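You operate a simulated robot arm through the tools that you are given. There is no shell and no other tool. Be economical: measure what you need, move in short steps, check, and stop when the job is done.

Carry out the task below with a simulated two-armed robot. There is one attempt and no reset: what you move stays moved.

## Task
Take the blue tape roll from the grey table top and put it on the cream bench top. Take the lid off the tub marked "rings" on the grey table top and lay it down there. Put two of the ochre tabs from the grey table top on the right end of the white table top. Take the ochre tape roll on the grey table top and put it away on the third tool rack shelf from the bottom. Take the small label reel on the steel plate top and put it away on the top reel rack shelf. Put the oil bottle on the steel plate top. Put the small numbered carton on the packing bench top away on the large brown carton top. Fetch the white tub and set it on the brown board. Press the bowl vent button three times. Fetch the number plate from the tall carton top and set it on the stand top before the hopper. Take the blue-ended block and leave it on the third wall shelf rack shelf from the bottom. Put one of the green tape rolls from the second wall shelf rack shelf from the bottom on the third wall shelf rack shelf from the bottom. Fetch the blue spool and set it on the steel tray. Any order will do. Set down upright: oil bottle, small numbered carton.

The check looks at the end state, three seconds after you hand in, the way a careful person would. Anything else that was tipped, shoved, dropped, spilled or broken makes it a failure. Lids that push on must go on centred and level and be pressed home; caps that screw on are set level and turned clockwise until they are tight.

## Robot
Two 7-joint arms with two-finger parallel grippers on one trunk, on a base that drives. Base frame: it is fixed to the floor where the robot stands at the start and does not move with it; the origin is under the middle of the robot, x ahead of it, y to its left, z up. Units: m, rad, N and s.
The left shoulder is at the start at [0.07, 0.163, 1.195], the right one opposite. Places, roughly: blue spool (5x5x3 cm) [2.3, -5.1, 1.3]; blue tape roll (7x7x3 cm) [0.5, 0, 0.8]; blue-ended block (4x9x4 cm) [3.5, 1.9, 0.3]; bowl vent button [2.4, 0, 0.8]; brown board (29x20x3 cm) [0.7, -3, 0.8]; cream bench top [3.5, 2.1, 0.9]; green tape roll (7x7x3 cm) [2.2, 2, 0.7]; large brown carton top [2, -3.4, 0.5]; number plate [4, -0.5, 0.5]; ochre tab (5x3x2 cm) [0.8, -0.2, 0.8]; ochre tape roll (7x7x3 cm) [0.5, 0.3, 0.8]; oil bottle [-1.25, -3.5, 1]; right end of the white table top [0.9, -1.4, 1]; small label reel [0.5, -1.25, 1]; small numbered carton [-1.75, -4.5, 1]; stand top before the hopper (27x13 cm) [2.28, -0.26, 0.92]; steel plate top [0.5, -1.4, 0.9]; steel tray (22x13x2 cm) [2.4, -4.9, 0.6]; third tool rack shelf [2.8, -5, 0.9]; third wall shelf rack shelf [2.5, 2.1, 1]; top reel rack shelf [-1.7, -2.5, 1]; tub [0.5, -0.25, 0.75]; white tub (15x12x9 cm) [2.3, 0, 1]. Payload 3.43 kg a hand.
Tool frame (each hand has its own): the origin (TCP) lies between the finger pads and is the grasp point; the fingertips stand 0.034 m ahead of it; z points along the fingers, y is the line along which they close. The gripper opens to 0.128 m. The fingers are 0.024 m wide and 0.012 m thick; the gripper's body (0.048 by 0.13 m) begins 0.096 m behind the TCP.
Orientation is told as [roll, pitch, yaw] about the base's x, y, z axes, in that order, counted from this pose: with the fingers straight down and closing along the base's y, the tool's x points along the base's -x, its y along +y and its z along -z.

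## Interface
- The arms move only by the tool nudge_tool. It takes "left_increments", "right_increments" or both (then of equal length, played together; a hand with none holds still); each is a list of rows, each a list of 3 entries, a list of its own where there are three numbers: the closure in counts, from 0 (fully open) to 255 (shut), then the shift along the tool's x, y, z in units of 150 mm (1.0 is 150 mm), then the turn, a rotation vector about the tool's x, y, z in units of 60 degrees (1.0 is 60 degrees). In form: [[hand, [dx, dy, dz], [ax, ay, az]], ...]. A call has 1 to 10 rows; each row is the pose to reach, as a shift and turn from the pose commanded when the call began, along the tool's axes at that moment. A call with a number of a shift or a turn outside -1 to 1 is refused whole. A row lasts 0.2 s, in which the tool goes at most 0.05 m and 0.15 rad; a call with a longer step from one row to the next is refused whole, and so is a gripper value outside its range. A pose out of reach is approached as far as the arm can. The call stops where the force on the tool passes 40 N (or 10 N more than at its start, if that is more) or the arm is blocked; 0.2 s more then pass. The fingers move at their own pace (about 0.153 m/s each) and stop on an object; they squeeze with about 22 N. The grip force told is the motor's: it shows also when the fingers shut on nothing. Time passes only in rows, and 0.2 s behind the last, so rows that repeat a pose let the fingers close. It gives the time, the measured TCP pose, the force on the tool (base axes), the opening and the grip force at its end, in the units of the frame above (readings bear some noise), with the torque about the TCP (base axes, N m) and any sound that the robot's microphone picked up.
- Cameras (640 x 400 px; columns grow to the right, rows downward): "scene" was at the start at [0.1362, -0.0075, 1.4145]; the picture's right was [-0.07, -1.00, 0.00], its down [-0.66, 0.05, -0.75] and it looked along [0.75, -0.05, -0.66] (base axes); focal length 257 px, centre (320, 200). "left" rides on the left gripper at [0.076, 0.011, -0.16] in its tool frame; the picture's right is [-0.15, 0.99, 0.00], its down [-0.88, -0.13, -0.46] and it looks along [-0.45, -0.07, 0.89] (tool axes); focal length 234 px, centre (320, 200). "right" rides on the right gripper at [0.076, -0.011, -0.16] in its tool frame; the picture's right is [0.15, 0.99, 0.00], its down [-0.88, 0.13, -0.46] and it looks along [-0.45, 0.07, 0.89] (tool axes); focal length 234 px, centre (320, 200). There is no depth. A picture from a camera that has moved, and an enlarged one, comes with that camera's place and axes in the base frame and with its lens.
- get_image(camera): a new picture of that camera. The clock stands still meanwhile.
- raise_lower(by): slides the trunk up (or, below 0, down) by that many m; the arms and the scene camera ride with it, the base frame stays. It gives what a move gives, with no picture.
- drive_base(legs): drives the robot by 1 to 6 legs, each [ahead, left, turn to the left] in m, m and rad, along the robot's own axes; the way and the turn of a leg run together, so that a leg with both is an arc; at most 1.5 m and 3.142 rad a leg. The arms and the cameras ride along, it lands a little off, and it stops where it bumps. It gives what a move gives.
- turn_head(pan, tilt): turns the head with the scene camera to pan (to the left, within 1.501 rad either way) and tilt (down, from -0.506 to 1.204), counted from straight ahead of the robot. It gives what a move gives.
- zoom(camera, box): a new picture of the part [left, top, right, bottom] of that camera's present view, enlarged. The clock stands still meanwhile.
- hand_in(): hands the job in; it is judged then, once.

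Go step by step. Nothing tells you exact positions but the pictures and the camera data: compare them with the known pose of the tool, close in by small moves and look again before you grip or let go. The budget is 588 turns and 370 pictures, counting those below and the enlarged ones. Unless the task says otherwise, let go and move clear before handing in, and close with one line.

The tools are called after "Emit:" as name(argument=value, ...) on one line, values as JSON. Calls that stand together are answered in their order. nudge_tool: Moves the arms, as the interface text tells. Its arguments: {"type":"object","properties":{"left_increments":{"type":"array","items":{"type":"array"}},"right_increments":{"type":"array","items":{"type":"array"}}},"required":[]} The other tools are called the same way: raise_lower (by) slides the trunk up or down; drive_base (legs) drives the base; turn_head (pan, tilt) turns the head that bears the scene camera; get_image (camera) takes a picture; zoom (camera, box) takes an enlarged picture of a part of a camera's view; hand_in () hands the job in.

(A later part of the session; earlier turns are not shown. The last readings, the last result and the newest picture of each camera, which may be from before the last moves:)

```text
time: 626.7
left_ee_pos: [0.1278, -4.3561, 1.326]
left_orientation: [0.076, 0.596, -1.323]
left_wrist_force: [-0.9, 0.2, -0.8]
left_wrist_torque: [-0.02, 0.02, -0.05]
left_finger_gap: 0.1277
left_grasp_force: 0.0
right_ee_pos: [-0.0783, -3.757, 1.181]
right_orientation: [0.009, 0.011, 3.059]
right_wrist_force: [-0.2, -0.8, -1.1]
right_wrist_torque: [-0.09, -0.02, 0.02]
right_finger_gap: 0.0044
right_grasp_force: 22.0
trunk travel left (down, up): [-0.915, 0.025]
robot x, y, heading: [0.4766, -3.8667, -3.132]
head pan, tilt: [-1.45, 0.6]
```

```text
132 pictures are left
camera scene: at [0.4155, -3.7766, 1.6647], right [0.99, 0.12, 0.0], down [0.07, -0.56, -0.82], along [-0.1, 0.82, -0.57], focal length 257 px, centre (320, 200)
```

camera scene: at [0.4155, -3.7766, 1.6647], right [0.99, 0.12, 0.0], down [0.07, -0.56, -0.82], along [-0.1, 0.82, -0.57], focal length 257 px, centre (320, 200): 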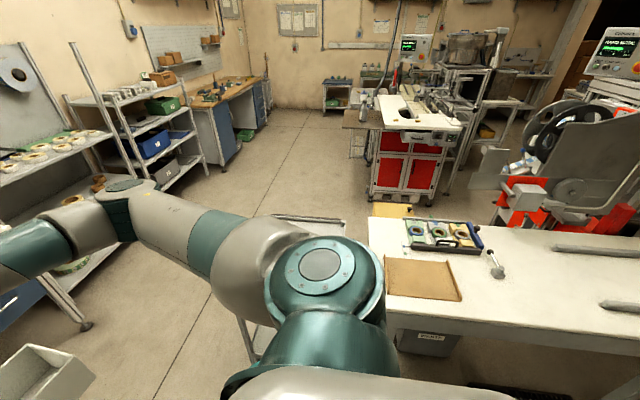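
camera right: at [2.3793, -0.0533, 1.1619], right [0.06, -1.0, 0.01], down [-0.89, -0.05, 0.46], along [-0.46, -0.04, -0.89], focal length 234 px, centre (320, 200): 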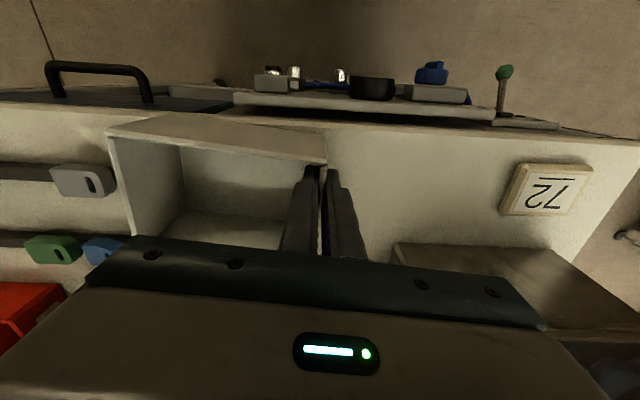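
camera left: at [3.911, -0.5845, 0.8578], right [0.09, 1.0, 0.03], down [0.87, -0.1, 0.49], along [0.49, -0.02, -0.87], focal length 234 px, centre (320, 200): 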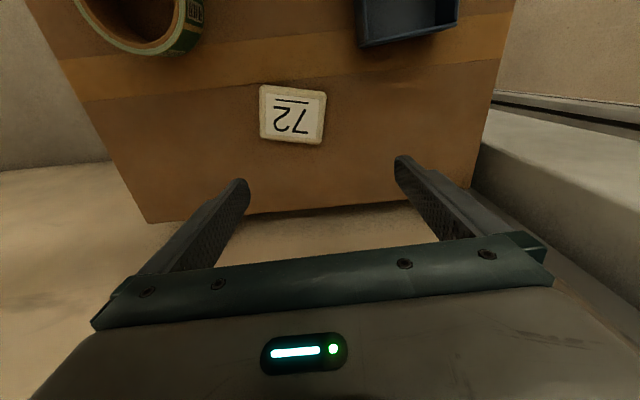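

Emit:
drive_base(legs=[[0, 0, -1.575], [0.22, -0.07, 0]])

Emit:
turn_head(pan=-0.2, tilt=0.85)

Emit:
get_image(camera="scene")

Emit:
get_image(camera="right")

```text
time: 632.4
left_ee_pos: [0.0446, -3.2942, 1.3253]
left_orientation: [0.079, 0.597, -2.882]
left_wrist_force: [0.0, 0.2, -0.4]
left_wrist_torque: [-0.01, 0.03, -0.02]
left_finger_gap: 0.1279
left_grasp_force: 0.1
right_ee_pos: [0.6413, -3.0798, 1.1793]
right_orientation: [0.009, 0.012, 1.502]
right_wrist_force: [0.4, 0.5, -1.1]
right_wrist_torque: [-0.04, 0.06, -0.01]
right_finger_gap: 0.0044
right_grasp_force: 21.8
trunk travel left (down, up): [-0.915, 0.025]
robot x, y, heading: [0.5421, -3.6341, 1.585]
head pan, tilt: [-1.45, 0.6]
stopped in leg 2: the robot was blocked; the commanded pose is now the measured one
```

```text
time: 633.9
left_ee_pos: [0.0453, -3.2959, 1.3268]
left_orientation: [0.076, 0.596, -2.883]
left_wrist_force: [-0.1, 0.1, -0.7]
left_wrist_torque: [-0.01, -0.04, -0.01]
left_finger_gap: 0.128
left_grasp_force: 0.0
right_ee_pos: [0.6412, -3.0815, 1.1805]
right_orientation: [0.009, 0.009, 1.502]
right_wrist_force: [0.2, -0.6, -0.5]
right_wrist_torque: [-0.02, 0.11, 0.0]
right_finger_gap: 0.0045
right_grasp_force: 22.1
trunk travel left (down, up): [-0.915, 0.025]
robot x, y, heading: [0.5426, -3.6361, 1.588]
head pan, tilt: [-0.201, 0.85]
```

```text
131 pictures are left
camera scene: at [0.5575, -3.5114, 1.6439], right [0.98, -0.18, 0.0], down [-0.14, -0.74, -0.66], along [0.12, 0.65, -0.75], focal length 257 px, centre (320, 200)
```

scene: 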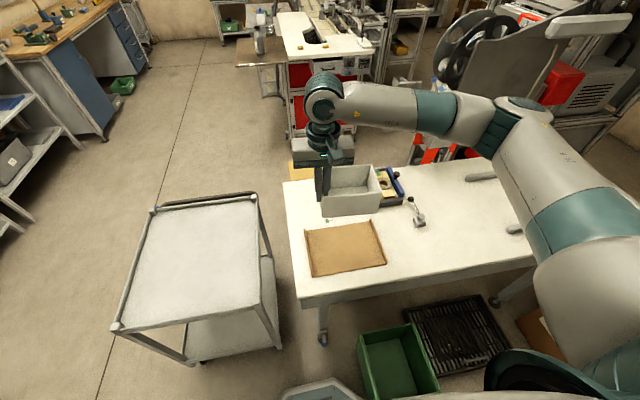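

```text
130 pictures are left
camera right: at [0.6485, -3.1558, 1.3414], right [-1.0, -0.08, 0.01], down [-0.06, 0.89, 0.45], along [-0.04, 0.45, -0.89], focal length 234 px, centre (320, 200)
```

right: 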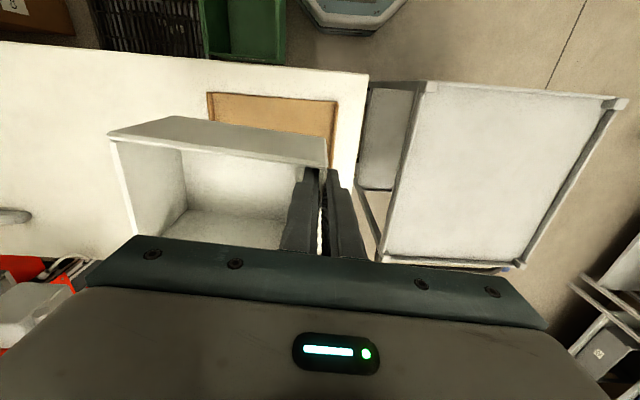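

Emit:
nudge_tool(right_increments=[[255, [-0.12, -0.07, 0.1], [0, 0, 0]], [255, [-0.25, -0.137, 0.35], [0, 0, 0]], [255, [-0.25, -0.137, 0.65], [0, 0, 0]], [255, [-0.25, -0.137, 0.95], [0, 0, 0]]])

Emit:
get_image(camera="scene")

Emit:
get_image(camera="right")

```text
time: 634.9
left_ee_pos: [0.0446, -3.297, 1.3261]
left_orientation: [0.077, 0.598, -2.88]
left_wrist_force: [-0.5, 0.1, -0.3]
left_wrist_torque: [-0.01, 0.02, 0.0]
left_finger_gap: 0.128
left_grasp_force: 0.1
right_ee_pos: [0.6615, -3.0503, 1.0361]
right_orientation: [0.008, 0.008, 1.501]
right_wrist_force: [0.4, -0.7, -0.2]
right_wrist_torque: [-0.02, 0.08, -0.02]
right_finger_gap: 0.0044
right_grasp_force: 22.2
trunk travel left (down, up): [-0.915, 0.025]
robot x, y, heading: [0.5417, -3.6364, 1.591]
head pan, tilt: [-0.201, 0.85]
```

```text
129 pictures are left
camera scene: at [0.5576, -3.5111, 1.644], right [0.98, -0.18, 0.0], down [-0.14, -0.74, -0.66], along [0.12, 0.65, -0.75], focal length 257 px, centre (320, 200)
```

scene: 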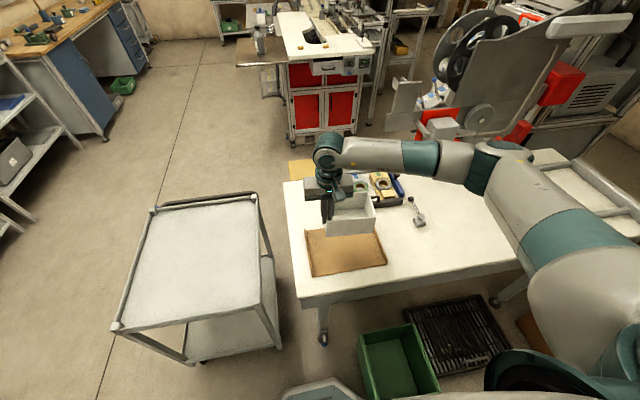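

```text
128 pictures are left
camera right: at [0.6699, -3.1244, 1.1968], right [-1.0, -0.08, 0.01], down [-0.06, 0.89, 0.45], along [-0.04, 0.45, -0.89], focal length 234 px, centre (320, 200)
```

right: 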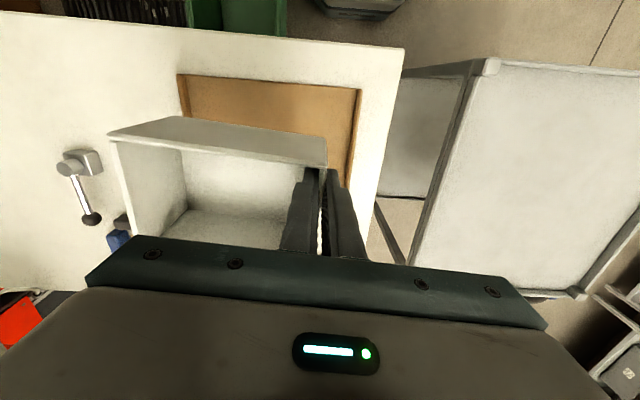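

Emit:
nudge_tool(right_increments=[[255, [0, 0, 0.2], [0, 0, 0]], [255, [0, 0, 0.4], [0, 0, 0]], [255, [0, 0, 0.55], [0, 0, 0]], [255, [0, 0, 0.62], [0, 0, 0]], [255, [0, 0, 0.68], [0, 0, 0]], [255, [0, 0, 0.73], [0, 0, 0]], [255, [0, 0, 0.77], [0, 0, 0]], [255, [0, 0, 0.81], [0, 0, 0]], [255, [0, 0, 0.85], [0, 0, 0]], [255, [0, 0, 0.89], [0, 0, 0]]])

Emit:
zoom(camera="scene", box=[260, 150, 440, 300])

```text
time: 637.1
left_ee_pos: [0.0438, -3.2962, 1.3258]
left_orientation: [0.075, 0.596, -2.881]
left_wrist_force: [0.5, -0.5, 0.2]
left_wrist_torque: [-0.01, -0.01, -0.02]
left_finger_gap: 0.1279
left_grasp_force: 0.0
right_ee_pos: [0.6608, -3.0482, 0.9036]
right_orientation: [0.009, 0.007, 1.502]
right_wrist_force: [0.2, 0.4, -1.0]
right_wrist_torque: [0.01, 0.07, -0.02]
right_finger_gap: 0.004
right_grasp_force: 21.6
trunk travel left (down, up): [-0.915, 0.025]
robot x, y, heading: [0.5419, -3.6399, 1.584]
head pan, tilt: [-0.201, 0.85]
```

```text
2.67 times, centred on (350, 225) of scene
camera zoom: at [0.5574, -3.5115, 1.6439], right [0.98, -0.18, 0.0], down [-0.14, -0.74, -0.66], along [0.12, 0.65, -0.75], focal length 685 px, centre (240, 133)
```

zoom: 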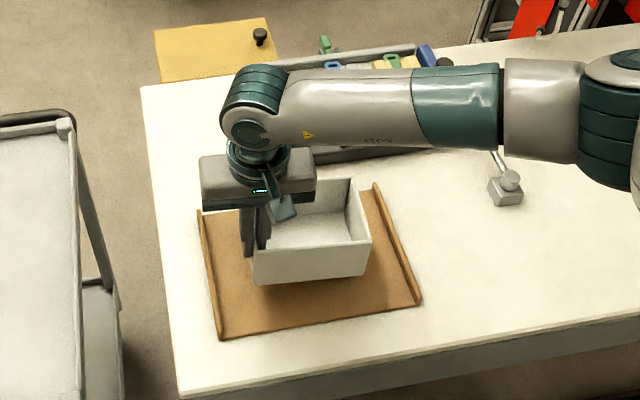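

Emit:
nudge_tool(right_increments=[[255, [0, 0, 0.04], [0, 0, 0]], [255, [0, 0, 0.08], [0, 0, 0]], [255, [0, 0, 0.12], [0, 0, 0]], [255, [0, 0, 0.16], [0, 0, 0]], [255, [0, 0, 0.2], [0, 0, 0]], [255, [0, 0, 0.24], [0, 0, 0]], [255, [0, 0, 0.28], [0, 0, 0]], [255, [0, 0, 0.32], [0, 0, 0]], [255, [0, 0, 0.36], [0, 0, 0]]])

Emit:
zoom(camera="scene", box=[260, 150, 440, 300])

```text
time: 639.1
left_ee_pos: [0.0432, -3.2981, 1.3268]
left_orientation: [0.076, 0.599, -2.883]
left_wrist_force: [0.3, 0.2, -0.3]
left_wrist_torque: [0.0, 0.03, 0.02]
left_finger_gap: 0.1281
left_grasp_force: 0.1
right_ee_pos: [0.6595, -3.0484, 0.8514]
right_orientation: [0.009, 0.007, 1.502]
right_wrist_force: [-0.9, 1.8, 17.3]
right_wrist_torque: [-0.06, -0.9, -0.09]
right_finger_gap: 0.0052
right_grasp_force: 22.1
trunk travel left (down, up): [-0.915, 0.025]
robot x, y, heading: [0.5412, -3.6372, 1.589]
head pan, tilt: [-0.201, 0.85]
```

```text
2.67 times, centred on (350, 225) of scene
camera zoom: at [0.5562, -3.5137, 1.6442], right [0.98, -0.18, 0.0], down [-0.14, -0.74, -0.66], along [0.12, 0.65, -0.75], focal length 685 px, centre (240, 133)
```

zoom: 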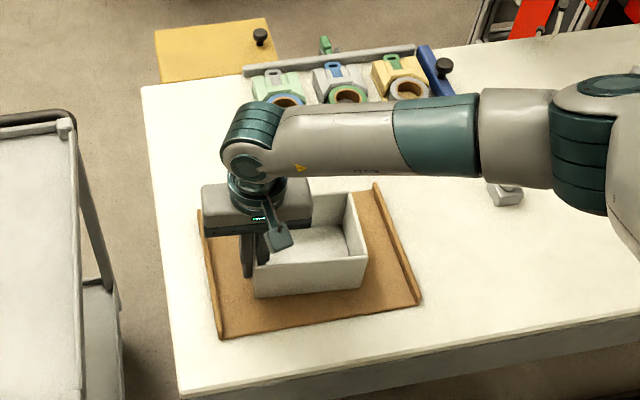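

Contact; the tub sits on the board. I open the fingers a little and rise.

Emit:
nudge_tool(right_increments=[[220, [0, 0, -0.02], [0, 0, 0]], [190, [0, 0, -0.02], [0, 0, 0]], [170, [0, 0, -0.02], [0, 0, 0]], [170, [0, 0, -0.25], [0, 0, 0]], [170, [0, 0, -0.5], [0, 0, 0]], [170, [0, 0, -0.75], [0, 0, 0]], [170, [0, 0, -1], [0, 0, 0]]])

Emit:
nudge_tool(right_increments=[[0, [0.1, 0, -0.3], [0, 0, 0]], [0, [0.3, 0, -0.6], [0, 0, 0]], [0, [0.5, 0, -0.9], [0, 0, 0]]])

Emit:
get_image(camera="scene")

```text
time: 640.7
left_ee_pos: [0.0455, -3.2963, 1.3266]
left_orientation: [0.074, 0.598, -2.884]
left_wrist_force: [0.3, -0.3, -0.5]
left_wrist_torque: [0.01, 0.0, -0.01]
left_finger_gap: 0.1281
left_grasp_force: 0.0
right_ee_pos: [0.6618, -3.05, 1.0012]
right_orientation: [0.009, 0.009, 1.502]
right_wrist_force: [0.8, -0.5, 0.1]
right_wrist_torque: [0.02, 0.03, 0.04]
right_finger_gap: 0.0425
right_grasp_force: 0.0
trunk travel left (down, up): [-0.915, 0.025]
robot x, y, heading: [0.5396, -3.6406, 1.587]
head pan, tilt: [-0.201, 0.85]
```

```text
refused: row 2 steps farther than a row can; nothing moved
```

```text
125 pictures are left
camera scene: at [0.5575, -3.5122, 1.6439], right [0.98, -0.18, 0.0], down [-0.14, -0.74, -0.66], along [0.12, 0.65, -0.75], focal length 257 px, centre (320, 200)
```

scene: 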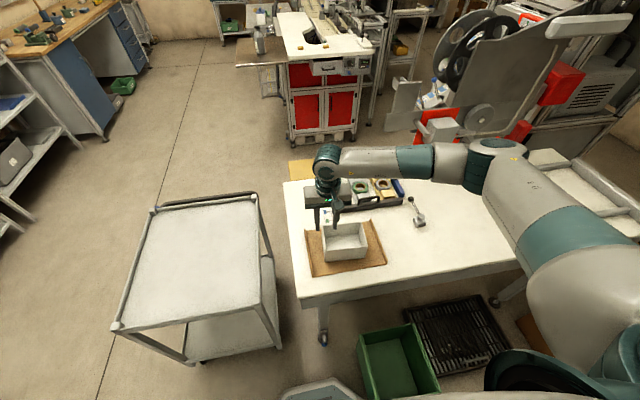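

Emit:
nudge_tool(right_increments=[[100, [0.1, 0, -0.25], [0, 0, 0]], [0, [0.2, 0, -0.5], [0, 0, 0]], [0, [0.3, 0, -0.75], [0, 0, 0]], [0, [0.4, 0, -1], [0, 0, 0]]])

Emit:
drive_base(legs=[[-0.25, 0, -0.015], [0, 1.0, 0], [1.5, 0, 0], [1.5, 0, 0], [1.3, 0, 0]])

Emit:
turn_head(pan=-0.8, tilt=0.6)

Emit:
get_image(camera="scene")

```text
time: 641.7
left_ee_pos: [0.0445, -3.2974, 1.3262]
left_orientation: [0.075, 0.597, -2.881]
left_wrist_force: [0.3, -1.1, 0.4]
left_wrist_torque: [0.03, -0.04, -0.01]
left_finger_gap: 0.1279
left_grasp_force: 0.0
right_ee_pos: [0.6563, -3.1082, 1.1492]
right_orientation: [0.008, 0.008, 1.501]
right_wrist_force: [0.3, -0.6, 0.3]
right_wrist_torque: [0.02, -0.01, 0.03]
right_finger_gap: 0.1278
right_grasp_force: 0.1
trunk travel left (down, up): [-0.915, 0.025]
robot x, y, heading: [0.5449, -3.6369, 1.586]
head pan, tilt: [-0.201, 0.85]
```

```text
time: 668.6
left_ee_pos: [-0.9643, 0.7813, 1.3266]
left_orientation: [0.075, 0.596, -2.899]
left_wrist_force: [0.4, -0.1, 0.4]
left_wrist_torque: [0.08, -0.04, -0.02]
left_finger_gap: 0.1279
left_grasp_force: 0.0
right_ee_pos: [-0.3499, 0.9625, 1.1494]
right_orientation: [0.009, 0.008, 1.485]
right_wrist_force: [-0.6, 0.7, 0.3]
right_wrist_torque: [-0.03, -0.02, 0.0]
right_finger_gap: 0.1279
right_grasp_force: 0.1
trunk travel left (down, up): [-0.915, 0.025]
robot x, y, heading: [-0.4747, 0.4361, 1.572]
head pan, tilt: [-0.201, 0.85]
```

```text
time: 669.6
left_ee_pos: [-0.965, 0.7837, 1.3261]
left_orientation: [0.074, 0.597, -2.897]
left_wrist_force: [0.8, 0.2, 0.4]
left_wrist_torque: [0.0, 0.0, 0.01]
left_finger_gap: 0.1281
left_grasp_force: 0.1
right_ee_pos: [-0.3488, 0.9642, 1.1495]
right_orientation: [0.008, 0.008, 1.485]
right_wrist_force: [-0.3, 0.0, 1.0]
right_wrist_torque: [-0.02, 0.04, 0.01]
right_finger_gap: 0.128
right_grasp_force: 0.0
trunk travel left (down, up): [-0.915, 0.025]
robot x, y, heading: [-0.4722, 0.4334, 1.568]
head pan, tilt: [-0.799, 0.6]
```

```text
124 pictures are left
camera scene: at [-0.4076, 0.5453, 1.6648], right [0.7, -0.72, 0.0], down [-0.4, -0.39, -0.82], along [0.59, 0.58, -0.57], focal length 257 px, centre (320, 200)
```

scene: 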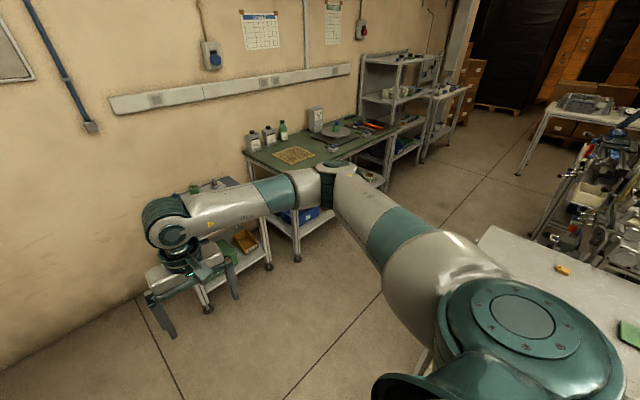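

Emit:
drive_base(legs=[[0, 0, -1.568], [0.4, 0, 0]])

Emit:
turn_head(pan=-0.1, tilt=0.85)

Emit:
get_image(camera="scene")

Emit:
get_image(camera="right")

```text
time: 676.0
left_ee_pos: [0.2778, 0.9472, 1.3272]
left_orientation: [0.073, 0.596, 1.841]
left_wrist_force: [-0.1, -0.2, -0.2]
left_wrist_torque: [-0.01, -0.02, 0.03]
left_finger_gap: 0.128
left_grasp_force: 0.0
right_ee_pos: [0.4761, 0.3351, 1.1507]
right_orientation: [0.009, 0.007, -0.057]
right_wrist_force: [-0.9, -0.7, -0.7]
right_wrist_torque: [0.0, -0.03, 0.0]
right_finger_gap: 0.1279
right_grasp_force: 0.1
trunk travel left (down, up): [-0.915, 0.025]
robot x, y, heading: [-0.0558, 0.4465, 0.026]
head pan, tilt: [-0.799, 0.6]
```

```text
time: 677.0
left_ee_pos: [0.2792, 0.9468, 1.326]
left_orientation: [0.075, 0.597, 1.839]
left_wrist_force: [0.5, 0.7, 0.0]
left_wrist_torque: [0.03, -0.04, 0.01]
left_finger_gap: 0.1279
left_grasp_force: 0.2
right_ee_pos: [0.4747, 0.3369, 1.1495]
right_orientation: [0.01, 0.007, -0.058]
right_wrist_force: [0.5, 0.1, 1.0]
right_wrist_torque: [-0.01, 0.0, 0.01]
right_finger_gap: 0.128
right_grasp_force: 0.0
trunk travel left (down, up): [-0.915, 0.025]
robot x, y, heading: [-0.0586, 0.4459, 0.028]
head pan, tilt: [-0.099, 0.85]
```

```text
123 pictures are left
camera scene: at [0.0746, 0.4393, 1.644], right [-0.07, -1.0, 0.0], down [-0.75, 0.05, -0.66], along [0.66, -0.05, -0.75], focal length 257 px, centre (320, 200)
```

scene: 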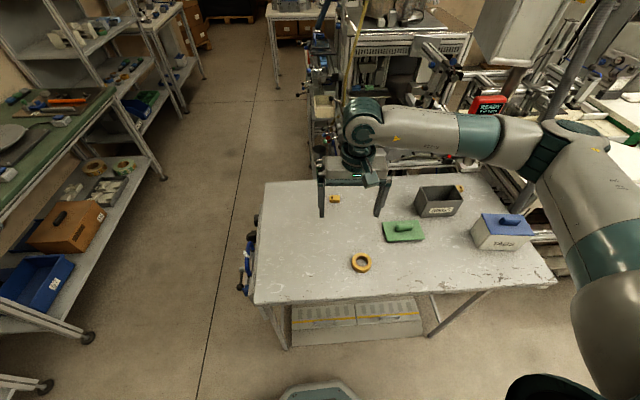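

```text
122 pictures are left
camera right: at [0.4017, 0.3291, 1.3108], right [-0.09, 1.0, 0.01], down [0.89, 0.08, 0.45], along [0.45, 0.05, -0.89], focal length 234 px, centre (320, 200)
```

right: 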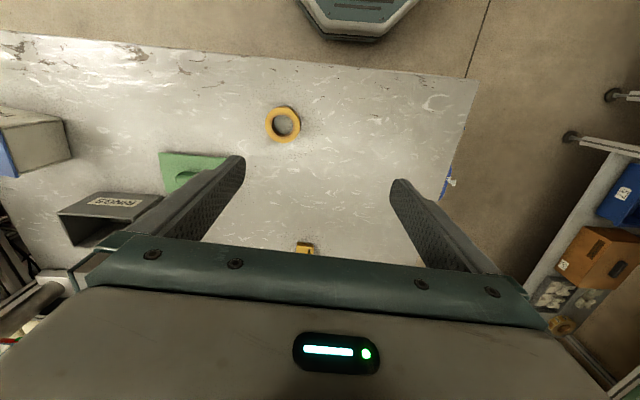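

Emit:
nudge_tool(right_increments=[[40, [-0.02, -0.2, 0.2], [0, 0, 0]], [50, [-0.05, -0.445, 0.4], [0, 0, 0]], [50, [-0.05, -0.445, 0.7], [0, 0, 0]], [50, [-0.05, -0.445, 1], [0, 0, 0]]])

Emit:
nudge_tool(right_increments=[[50, [0, 0, 0.2], [0, 0, 0]], [50, [0, 0, 0.4], [0, 0, 0]], [50, [0, 0, 0.55], [0, 0, 0]]])

Emit:
get_image(camera="right")

```text
time: 678.0
left_ee_pos: [0.2796, 0.9475, 1.3266]
left_orientation: [0.077, 0.596, 1.843]
left_wrist_force: [0.2, 0.5, 0.4]
left_wrist_torque: [0.01, 0.02, -0.02]
left_finger_gap: 0.128
left_grasp_force: 0.1
right_ee_pos: [0.4808, 0.2713, 1.0019]
right_orientation: [0.009, 0.01, -0.057]
right_wrist_force: [-0.6, -0.3, -0.7]
right_wrist_torque: [0.0, 0.0, 0.01]
right_finger_gap: 0.1031
right_grasp_force: 0.1
trunk travel left (down, up): [-0.915, 0.025]
robot x, y, heading: [-0.0549, 0.4483, 0.027]
head pan, tilt: [-0.099, 0.85]
```

```text
time: 678.9
left_ee_pos: [0.2792, 0.9457, 1.327]
left_orientation: [0.075, 0.596, 1.841]
left_wrist_force: [0.3, -0.2, 0.2]
left_wrist_torque: [0.0, 0.02, -0.02]
left_finger_gap: 0.128
left_grasp_force: 0.1
right_ee_pos: [0.4754, 0.2714, 0.9185]
right_orientation: [0.008, 0.009, -0.058]
right_wrist_force: [-0.8, -0.5, 0.5]
right_wrist_torque: [-0.01, 0.04, 0.02]
right_finger_gap: 0.1029
right_grasp_force: 0.1
trunk travel left (down, up): [-0.915, 0.025]
robot x, y, heading: [-0.0533, 0.4444, 0.027]
head pan, tilt: [-0.099, 0.85]
```

```text
121 pictures are left
camera right: at [0.4008, 0.2637, 1.0788], right [-0.09, 1.0, 0.01], down [0.89, 0.08, 0.45], along [0.45, 0.05, -0.89], focal length 234 px, centre (320, 200)
```

right: 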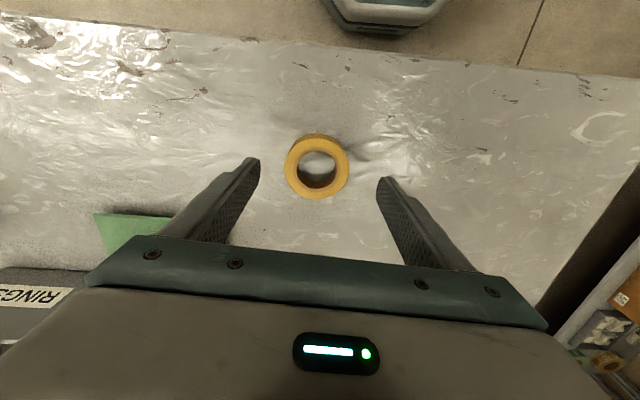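

Emit:
nudge_tool(right_increments=[[50, [0, -0.01, 0.15], [0, 0, 0]], [50, [0, -0.01, 0.25], [0, 0, 0]], [50, [0, -0.01, 0.315], [0, 0, 0]], [120, [0, -0.01, 0.315], [0, 0, 0]], [255, [0, -0.01, 0.315], [0, 0, 0]], [255, [0, -0.01, 0.315], [0, 0, 0]], [255, [0, -0.01, 0.315], [0, 0, 0]]])

Emit:
nudge_tool(right_increments=[[255, [0, 0, -0.25], [0, 0, 0]], [255, [0, 0, -0.5], [0, 0, 0]], [255, [0, 0, -0.75], [0, 0, 0]], [255, [0, 0, -1], [0, 0, 0]]])

Emit:
get_image(camera="right")

```text
time: 680.5
left_ee_pos: [0.2791, 0.9459, 1.3264]
left_orientation: [0.075, 0.598, 1.842]
left_wrist_force: [-0.6, -0.3, 0.8]
left_wrist_torque: [-0.02, -0.01, -0.01]
left_finger_gap: 0.1279
left_grasp_force: 0.1
right_ee_pos: [0.476, 0.2697, 0.8699]
right_orientation: [0.009, 0.011, -0.058]
right_wrist_force: [-0.2, -1.0, 0.0]
right_wrist_torque: [0.01, 0.01, -0.01]
right_finger_gap: 0.0644
right_grasp_force: 21.9
trunk travel left (down, up): [-0.915, 0.025]
robot x, y, heading: [-0.0556, 0.4432, 0.028]
head pan, tilt: [-0.099, 0.85]
```

```text
time: 681.5
left_ee_pos: [0.2788, 0.9466, 1.3261]
left_orientation: [0.073, 0.597, 1.842]
left_wrist_force: [0.5, -0.9, 0.5]
left_wrist_torque: [0.0, -0.03, 0.0]
left_finger_gap: 0.128
left_grasp_force: 0.1
right_ee_pos: [0.4804, 0.266, 1.0198]
right_orientation: [0.009, 0.008, -0.058]
right_wrist_force: [0.5, -1.2, -0.6]
right_wrist_torque: [0.01, -0.01, -0.03]
right_finger_gap: 0.0649
right_grasp_force: 22.4
trunk travel left (down, up): [-0.915, 0.025]
robot x, y, heading: [-0.0532, 0.4462, 0.025]
head pan, tilt: [-0.099, 0.85]
```

```text
120 pictures are left
camera right: at [0.4059, 0.2585, 1.1803], right [-0.09, 1.0, 0.01], down [0.89, 0.08, 0.45], along [0.45, 0.05, -0.89], focal length 234 px, centre (320, 200)
```

right: 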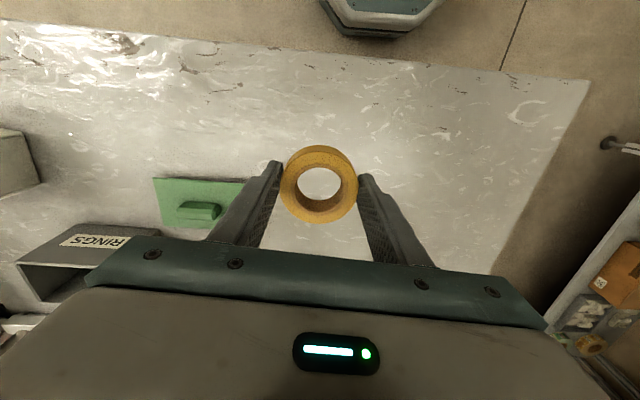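

I have the ochre tape. Now the long drive to the tool rack: west corridor south, then east along the aisle.

Emit:
nudge_tool(right_increments=[[255, [0, 0, -0.25], [0, 0, 0]], [255, [0, 0, -0.5], [0, 0, 0]], [255, [0, 0, -0.75], [0, 0, 0]]])

Emit:
drive_base(legs=[[-0.42, 0, -0.025], [0, -1.48, -0.035], [0, -1.48, -0.035], [0, -1.48, -0.035], [1.3, 0, 0]])

Emit:
turn_head(pan=-0.1, tilt=0.5)

Emit:
get_image(camera="scene")

```text
time: 682.2
left_ee_pos: [0.2789, 0.9461, 1.3266]
left_orientation: [0.075, 0.597, 1.842]
left_wrist_force: [-0.2, -0.3, 0.0]
left_wrist_torque: [0.03, -0.01, 0.01]
left_finger_gap: 0.1281
left_grasp_force: 0.0
right_ee_pos: [0.4793, 0.2656, 1.1327]
right_orientation: [0.008, 0.009, -0.059]
right_wrist_force: [-0.4, -0.2, -0.5]
right_wrist_torque: [0.0, 0.01, -0.02]
right_finger_gap: 0.0646
right_grasp_force: 21.5
trunk travel left (down, up): [-0.915, 0.025]
robot x, y, heading: [-0.0543, 0.4478, 0.029]
head pan, tilt: [-0.099, 0.85]
```

```text
time: 711.7
left_ee_pos: [1.1372, -3.6305, 1.3278]
left_orientation: [0.076, 0.598, 1.733]
left_wrist_force: [-0.1, 0.2, 0.1]
left_wrist_torque: [0.0, 0.02, -0.02]
left_finger_gap: 0.1279
left_grasp_force: 0.0
right_ee_pos: [1.2627, -4.3281, 1.1335]
right_orientation: [0.006, 0.01, -0.167]
right_wrist_force: [0.9, 0.7, -0.1]
right_wrist_torque: [-0.02, 0.01, -0.02]
right_finger_gap: 0.0643
right_grasp_force: 22.4
trunk travel left (down, up): [-0.915, 0.025]
robot x, y, heading: [0.7517, -4.0901, -0.08]
head pan, tilt: [-0.099, 0.85]
```

```text
time: 712.6
left_ee_pos: [1.1384, -3.6311, 1.3272]
left_orientation: [0.075, 0.596, 1.733]
left_wrist_force: [0.4, 1.3, 0.1]
left_wrist_torque: [-0.02, -0.01, -0.03]
left_finger_gap: 0.1279
left_grasp_force: 0.2
right_ee_pos: [1.263, -4.3283, 1.1323]
right_orientation: [0.008, 0.009, -0.166]
right_wrist_force: [-0.5, -0.3, -0.2]
right_wrist_torque: [0.0, 0.01, 0.02]
right_finger_gap: 0.0641
right_grasp_force: 22.2
trunk travel left (down, up): [-0.915, 0.025]
robot x, y, heading: [0.7496, -4.091, -0.081]
head pan, tilt: [-0.099, 0.499]
```

```text
119 pictures are left
camera scene: at [0.8929, -4.1144, 1.6738], right [-0.18, -0.98, 0.0], down [-0.47, 0.09, -0.88], along [0.86, -0.16, -0.48], focal length 257 px, centre (320, 200)
```

scene: 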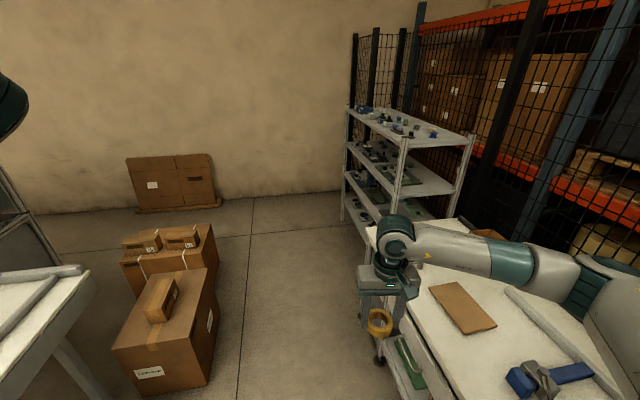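

Emit:
drive_base(legs=[[0, 0.05, 0.08], [1.3, 0, 0], [0.7, 0, 0], [0, 0, -1.56]])

Emit:
turn_head(pan=-0.1, tilt=0.6)

Emit:
get_image(camera="scene")

```text
time: 726.8
left_ee_pos: [3.2246, -4.4201, 1.3269]
left_orientation: [0.075, 0.597, 0.231]
left_wrist_force: [0.5, -0.2, 0.1]
left_wrist_torque: [-0.01, 0.01, 0.01]
left_finger_gap: 0.128
left_grasp_force: 0.2
right_ee_pos: [2.5358, -4.5932, 1.1323]
right_orientation: [0.009, 0.009, -1.667]
right_wrist_force: [0.0, 0.5, -1.0]
right_wrist_torque: [-0.01, -0.01, 0.03]
right_finger_gap: 0.0643
right_grasp_force: 22.0
trunk travel left (down, up): [-0.915, 0.025]
robot x, y, heading: [2.7358, -4.068, -1.582]
head pan, tilt: [-0.099, 0.499]
```

```text
time: 727.5
left_ee_pos: [3.2242, -4.4203, 1.3269]
left_orientation: [0.074, 0.597, 0.23]
left_wrist_force: [-0.2, -1.0, -0.3]
left_wrist_torque: [-0.02, -0.01, -0.05]
left_finger_gap: 0.1282
left_grasp_force: 0.0
right_ee_pos: [2.5349, -4.5947, 1.1323]
right_orientation: [0.01, 0.008, -1.668]
right_wrist_force: [0.3, -0.4, 0.0]
right_wrist_torque: [0.0, -0.01, 0.0]
right_finger_gap: 0.0645
right_grasp_force: 21.3
trunk travel left (down, up): [-0.915, 0.025]
robot x, y, heading: [2.7386, -4.0649, -1.59]
head pan, tilt: [-0.099, 0.6]
```

```text
118 pictures are left
camera scene: at [2.7274, -4.2062, 1.6648], right [-0.99, 0.11, 0.0], down [0.06, 0.56, -0.83], along [-0.09, -0.82, -0.56], focal length 257 px, centre (320, 200)
```

scene: 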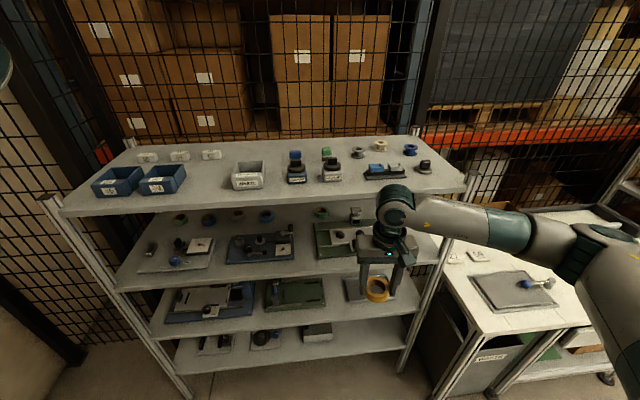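

Emit:
zoom(camera="scene", box=[90, 120, 470, 360])

```text
1.67 times, centred on (280, 240) of scene
camera zoom: at [2.7274, -4.2062, 1.6648], right [-0.99, 0.11, 0.0], down [0.06, 0.56, -0.83], along [-0.09, -0.82, -0.56], focal length 428 px, centre (387, 133)
```

zoom: 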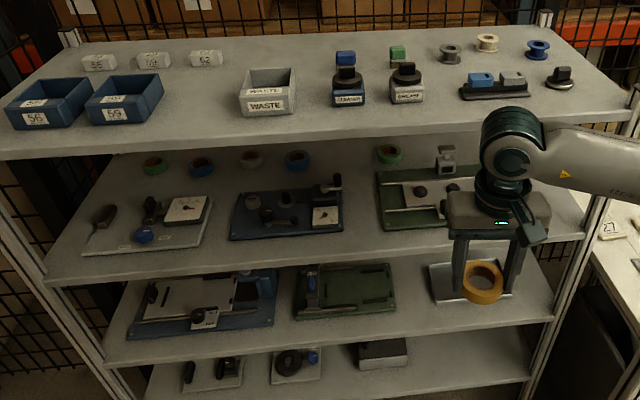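

The roll was gripped upright, but the shelf needs a tilted hand. I'll set it briefly on the free front strip of the rack's top shelf, regrip it with the hand tilted, and then put it on the third shelf.

Emit:
nudge_tool(right_increments=[[255, [0, 0.2, -0.25], [0, 0, 0]], [255, [0, 0.4, -0.5], [0, 0, 0]], [255, [0, 0.6, -0.75], [0, 0, 0]], [255, [0, 0.8, -1], [0, 0, 0.05]]])

Emit:
nudge_tool(right_increments=[[255, [0, 0, -0.25], [0, 0, 0]], [255, [0, 0, -0.5], [0, 0, -0.05]], [255, [0, 0, -0.55], [0, 0, -0.1]]])

Emit:
drive_base(legs=[[0.22, 0, 0.015]])

Emit:
get_image(camera="right")

Emit:
get_image(camera="scene")

```text
time: 728.5
left_ee_pos: [3.2258, -4.4211, 1.3255]
left_orientation: [0.077, 0.598, 0.231]
left_wrist_force: [0.4, 0.0, 0.4]
left_wrist_torque: [0.0, 0.05, 0.01]
left_finger_gap: 0.1279
left_grasp_force: 0.1
right_ee_pos: [2.6542, -4.6062, 1.2868]
right_orientation: [0.006, 0.009, -1.72]
right_wrist_force: [0.0, -0.7, 0.1]
right_wrist_torque: [-0.01, 0.02, 0.0]
right_finger_gap: 0.0643
right_grasp_force: 21.8
trunk travel left (down, up): [-0.915, 0.025]
robot x, y, heading: [2.7335, -4.0655, -1.583]
head pan, tilt: [-0.099, 0.6]
```

```text
time: 729.2
left_ee_pos: [3.2229, -4.4208, 1.3264]
left_orientation: [0.075, 0.597, 0.231]
left_wrist_force: [-0.4, -1.1, 0.0]
left_wrist_torque: [0.01, -0.01, 0.01]
left_finger_gap: 0.1281
left_grasp_force: 0.1
right_ee_pos: [2.6532, -4.6089, 1.3655]
right_orientation: [0.008, 0.01, -1.615]
right_wrist_force: [-0.3, -0.3, -0.4]
right_wrist_torque: [-0.07, -0.01, 0.01]
right_finger_gap: 0.0644
right_grasp_force: 22.3
trunk travel left (down, up): [-0.915, 0.025]
robot x, y, heading: [2.7349, -4.0681, -1.584]
head pan, tilt: [-0.099, 0.6]
```

```text
time: 730.9
left_ee_pos: [3.2269, -4.6313, 1.3282]
left_orientation: [0.071, 0.598, 0.242]
left_wrist_force: [0.4, 0.6, -0.1]
left_wrist_torque: [-0.04, 0.0, 0.01]
left_finger_gap: 0.128
left_grasp_force: 0.1
right_ee_pos: [2.6581, -4.8268, 1.3679]
right_orientation: [0.009, 0.006, -1.604]
right_wrist_force: [-1.0, 0.8, -1.1]
right_wrist_torque: [-0.06, 0.01, -0.01]
right_finger_gap: 0.0643
right_grasp_force: 22.2
trunk travel left (down, up): [-0.915, 0.025]
robot x, y, heading: [2.7327, -4.2844, -1.574]
head pan, tilt: [-0.099, 0.6]
```

```text
116 pictures are left
camera right: at [2.6482, -4.7502, 1.5289], right [0.99, 0.11, 0.01], down [0.1, -0.89, 0.45], along [0.06, -0.45, -0.89], focal length 234 px, centre (320, 200)
```

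right: 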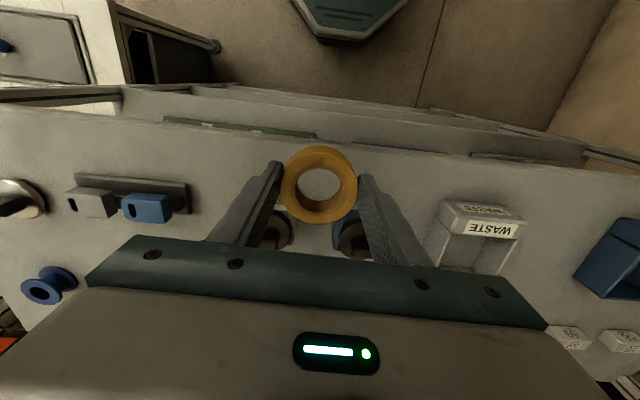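

```text
115 pictures are left
camera scene: at [2.7278, -4.422, 1.6653], right [-1.0, 0.1, 0.0], down [0.06, 0.56, -0.83], along [-0.08, -0.82, -0.56], focal length 257 px, centre (320, 200)
```

scene: 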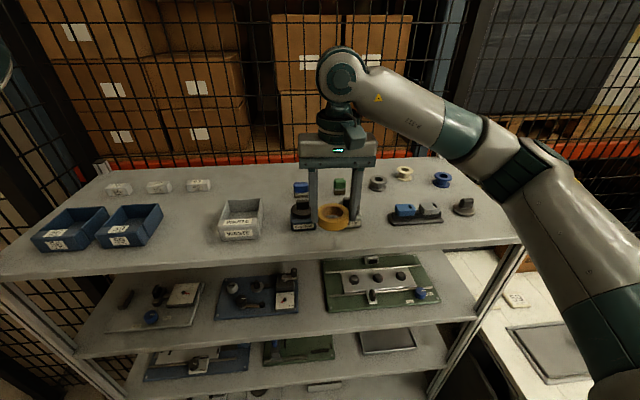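

Emit:
nudge_tool(right_increments=[[255, [0, -0.25, 0], [0, 0, 0]], [255, [0, -0.5, 0], [0, 0, 0]], [255, [0, -0.76, 0], [0, 0, 0]], [255, [-0.25, -0.76, 0], [0, 0, 0]], [255, [-0.47, -0.76, 0.1], [0, 0, 0]], [255, [-0.47, -0.76, 0.25], [0, 0, 0]]])

Emit:
get_image(camera="right")

Emit:
zoom(camera="scene", box=[200, 130, 520, 330])

```text
time: 732.3
left_ee_pos: [3.2248, -4.6318, 1.3287]
left_orientation: [0.072, 0.598, 0.241]
left_wrist_force: [0.0, 0.1, -0.3]
left_wrist_torque: [-0.03, -0.02, 0.03]
left_finger_gap: 0.128
left_grasp_force: 0.0
right_ee_pos: [2.5377, -4.8921, 1.3282]
right_orientation: [0.01, 0.007, -1.602]
right_wrist_force: [-0.3, 4.2, 5.9]
right_wrist_torque: [0.05, -0.26, 0.17]
right_finger_gap: 0.0642
right_grasp_force: 21.9
trunk travel left (down, up): [-0.915, 0.025]
robot x, y, heading: [2.7338, -4.2833, -1.571]
head pan, tilt: [-0.099, 0.6]
```

```text
114 pictures are left
camera right: at [2.5276, -4.8161, 1.4884], right [0.99, 0.11, 0.01], down [0.1, -0.89, 0.45], along [0.06, -0.45, -0.89], focal length 234 px, centre (320, 200)
```

right: 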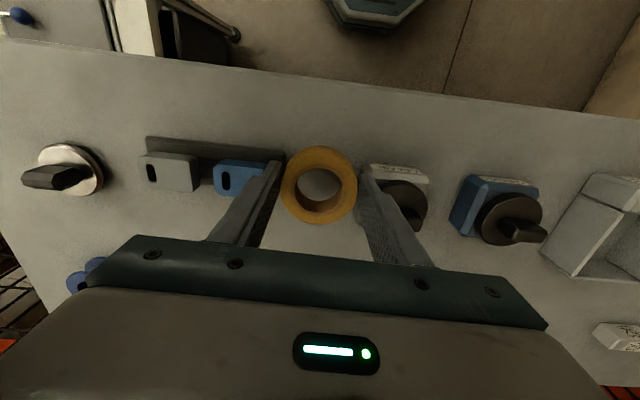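

```text
2.00 times, centred on (360, 230) of scene
camera zoom: at [2.7261, -4.4221, 1.6651], right [-1.0, 0.1, 0.0], down [0.06, 0.56, -0.83], along [-0.08, -0.82, -0.56], focal length 514 px, centre (240, 140)
```

zoom: 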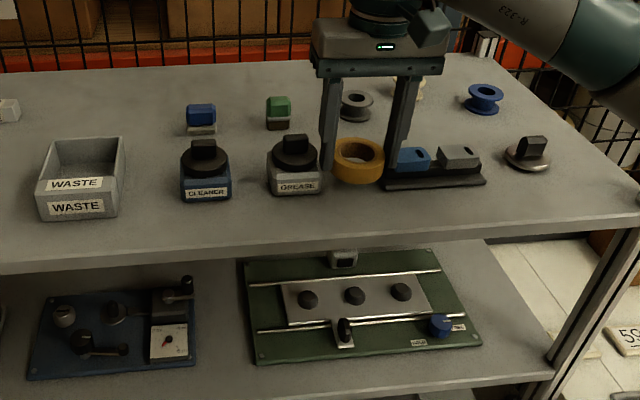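

Emit:
nudge_tool(right_increments=[[255, [0, 0, -0.2], [0, 0, 0]], [255, [0.12, 0, -0.2], [0, 0, 0]], [255, [0.23, 0, -0.2], [0, 0, 0]]])

Emit:
get_image(camera="right")

Emit:
zoom(camera="scene", box=[200, 130, 520, 330])

```text
time: 733.1
left_ee_pos: [3.2276, -4.6353, 1.3276]
left_orientation: [0.075, 0.597, 0.245]
left_wrist_force: [0.8, 0.4, 0.1]
left_wrist_torque: [0.01, -0.02, -0.01]
left_finger_gap: 0.128
left_grasp_force: 0.1
right_ee_pos: [2.5406, -4.8645, 1.358]
right_orientation: [0.011, 0.008, -1.603]
right_wrist_force: [-0.7, -0.4, -0.9]
right_wrist_torque: [0.01, -0.03, 0.0]
right_finger_gap: 0.0643
right_grasp_force: 22.4
trunk travel left (down, up): [-0.915, 0.025]
robot x, y, heading: [2.7368, -4.2862, -1.569]
head pan, tilt: [-0.099, 0.6]
```

```text
112 pictures are left
camera right: at [2.5306, -4.7888, 1.5185], right [0.99, 0.11, 0.01], down [0.1, -0.89, 0.45], along [0.06, -0.44, -0.89], focal length 234 px, centre (320, 200)
```

right: 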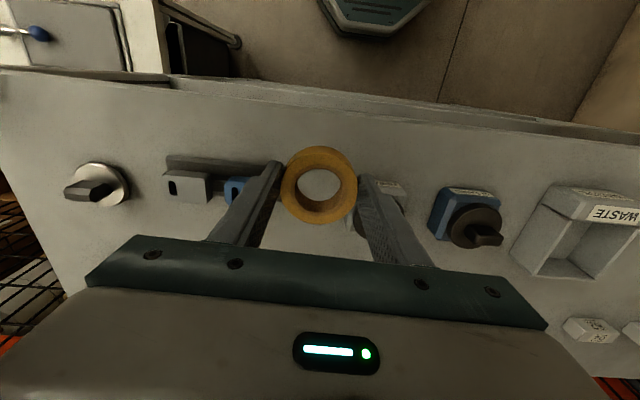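

```text
2.00 times, centred on (360, 230) of scene
camera zoom: at [2.7268, -4.4271, 1.6648], right [-1.0, 0.1, 0.0], down [0.06, 0.56, -0.82], along [-0.08, -0.82, -0.57], focal length 514 px, centre (240, 140)
```

zoom: 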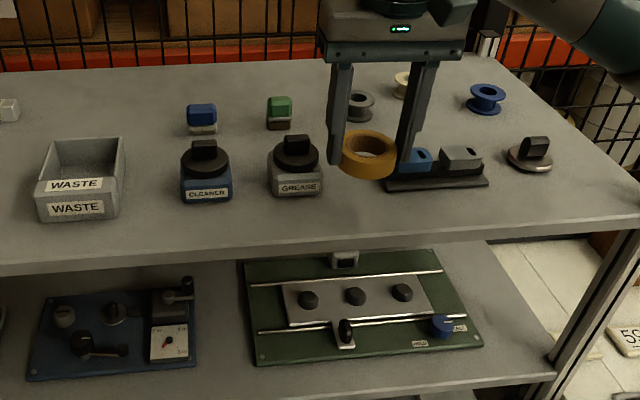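

Emit:
nudge_tool(right_increments=[[255, [0.15, 0, 0], [0, 0, 0]], [255, [0.15, 0, 0.1], [0, 0, 0]], [255, [0.15, 0, 0.15], [0, 0, 0]], [255, [0.15, 0, 0.18], [0, 0, 0]], [255, [0.15, 0, 0.21], [0, 0, 0]], [255, [0.15, 0, 0.24], [0, 0, 0]], [255, [0.15, 0, 0.27], [0, 0, 0]], [255, [0.15, 0, 0.3], [0, 0, 0]]])

Emit:
zoom(camera="scene", box=[200, 130, 520, 330])

```text
time: 734.9
left_ee_pos: [3.2268, -4.636, 1.3276]
left_orientation: [0.074, 0.598, 0.244]
left_wrist_force: [0.0, 0.4, -0.1]
left_wrist_torque: [-0.04, 0.01, 0.01]
left_finger_gap: 0.1279
left_grasp_force: 0.1
right_ee_pos: [2.5426, -4.84, 1.3115]
right_orientation: [0.01, 0.008, -1.603]
right_wrist_force: [0.0, 0.1, -0.6]
right_wrist_torque: [0.02, -0.03, -0.04]
right_finger_gap: 0.0642
right_grasp_force: 21.7
trunk travel left (down, up): [-0.915, 0.025]
robot x, y, heading: [2.7345, -4.2877, -1.568]
head pan, tilt: [-0.099, 0.6]
```

```text
2.00 times, centred on (360, 230) of scene
camera zoom: at [2.7275, -4.4269, 1.6648], right [-1.0, 0.1, 0.0], down [0.06, 0.56, -0.82], along [-0.08, -0.82, -0.57], focal length 514 px, centre (240, 140)
```

zoom: 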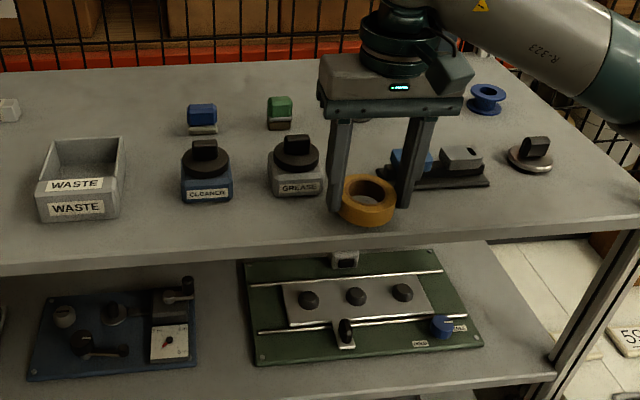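

Emit:
nudge_tool(right_increments=[[255, [-0.05, 0, 0], [0, 0, 0]], [255, [-0.1, 0, 0], [0, 0, 0]], [255, [-0.15, 0, 0], [0, 0, 0]]])

Emit:
nudge_tool(right_increments=[[255, [0, 0, 0.04], [0, 0, 0]], [255, [0, 0, 0.08], [0, 0, 0]], [255, [0, 0, 0.11], [0, 0, 0]], [255, [0, 0, 0.14], [0, 0, 0]], [255, [0, 0, 0.17], [0, 0, 0]], [255, [0, 0, 0.2], [0, 0, 0]], [255, [0, 0, 0.23], [0, 0, 0]], [255, [0, 0, 0.26], [0, 0, 0]]])

Emit:
zoom(camera="scene", box=[200, 130, 520, 330])

```text
time: 735.7
left_ee_pos: [3.2274, -4.6349, 1.3268]
left_orientation: [0.074, 0.596, 0.243]
left_wrist_force: [0.4, -0.9, -0.2]
left_wrist_torque: [0.01, 0.0, 0.04]
left_finger_gap: 0.1283
left_grasp_force: 0.0
right_ee_pos: [2.543, -4.8627, 1.3129]
right_orientation: [0.008, 0.008, -1.604]
right_wrist_force: [0.5, 0.2, -0.7]
right_wrist_torque: [0.0, -0.02, 0.02]
right_finger_gap: 0.064
right_grasp_force: 22.5
trunk travel left (down, up): [-0.915, 0.025]
robot x, y, heading: [2.7319, -4.2837, -1.572]
head pan, tilt: [-0.099, 0.6]
```

```text
time: 736.9
left_ee_pos: [3.2274, -4.633, 1.3276]
left_orientation: [0.074, 0.598, 0.241]
left_wrist_force: [0.8, 0.6, -0.7]
left_wrist_torque: [0.02, 0.01, -0.04]
left_finger_gap: 0.1278
left_grasp_force: 0.0
right_ee_pos: [2.543, -4.8611, 1.2935]
right_orientation: [0.011, -0.002, -1.603]
right_wrist_force: [3.2, 12.1, 15.5]
right_wrist_torque: [0.58, 0.49, -0.49]
right_finger_gap: 0.0642
right_grasp_force: 22.3
trunk travel left (down, up): [-0.915, 0.025]
robot x, y, heading: [2.7292, -4.287, -1.571]
head pan, tilt: [-0.099, 0.6]
stopped in row 5 (right hand): the force on the tool passed its limit (the readings are from after the stop); the commanded pose is now the measured one
```

```text
2.00 times, centred on (360, 230) of scene
camera zoom: at [2.7287, -4.4234, 1.665], right [-1.0, 0.1, 0.0], down [0.06, 0.56, -0.83], along [-0.08, -0.82, -0.56], focal length 514 px, centre (240, 140)
```

zoom: 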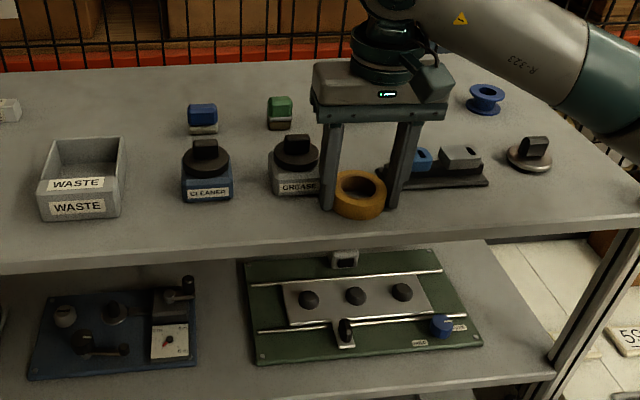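

Emit:
nudge_tool(right_increments=[[110, [0, 0, -0.01], [0, 0, 0]], [105, [0, 0, -0.01], [0, 0, 0]], [105, [0, 0, -0.01], [0, 0, 0]], [105, [0, 0, -0.2], [0, 0, 0]], [105, [0.1, 0, -0.45], [0, 0, 0]], [105, [0.35, 0, -0.6], [0, 0, 0]], [105, [0.65, 0, -0.7], [0, 0, 0]]])

Emit:
get_image(camera="right")

Emit:
zoom(camera="scene", box=[200, 130, 520, 330])

```text
time: 738.5
left_ee_pos: [3.2265, -4.6347, 1.3279]
left_orientation: [0.074, 0.597, 0.243]
left_wrist_force: [-1.0, -0.4, -0.2]
left_wrist_torque: [0.01, 0.0, 0.01]
left_finger_gap: 0.1279
left_grasp_force: 0.0
right_ee_pos: [2.5431, -4.7623, 1.394]
right_orientation: [0.01, 0.001, -1.605]
right_wrist_force: [0.5, 0.3, 0.2]
right_wrist_torque: [-0.02, 0.03, 0.01]
right_finger_gap: 0.0753
right_grasp_force: 0.1
trunk travel left (down, up): [-0.915, 0.025]
robot x, y, heading: [2.7323, -4.2861, -1.57]
head pan, tilt: [-0.099, 0.6]
```

```text
108 pictures are left
camera right: at [2.5338, -4.6855, 1.5548], right [0.99, 0.11, 0.01], down [0.1, -0.88, 0.46], along [0.06, -0.45, -0.89], focal length 234 px, centre (320, 200)
```

right: 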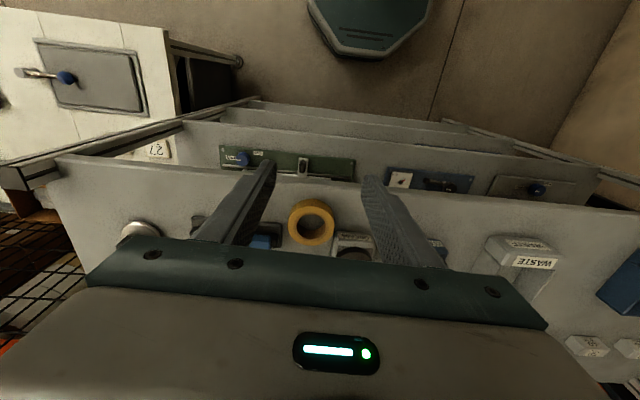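

```text
2.00 times, centred on (360, 230) of scene
camera zoom: at [2.7267, -4.4257, 1.6649], right [-1.0, 0.1, 0.0], down [0.06, 0.56, -0.83], along [-0.08, -0.82, -0.56], focal length 514 px, centre (240, 140)
```

zoom: 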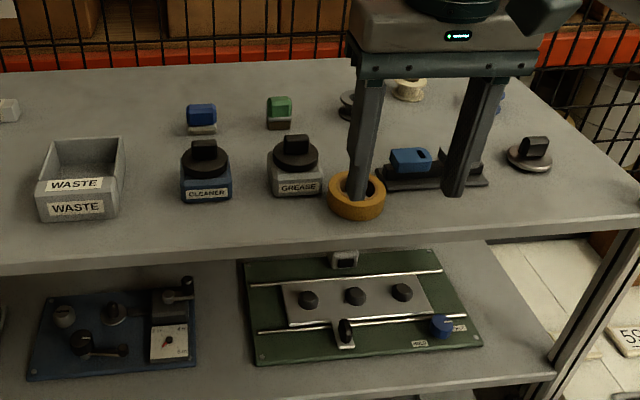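

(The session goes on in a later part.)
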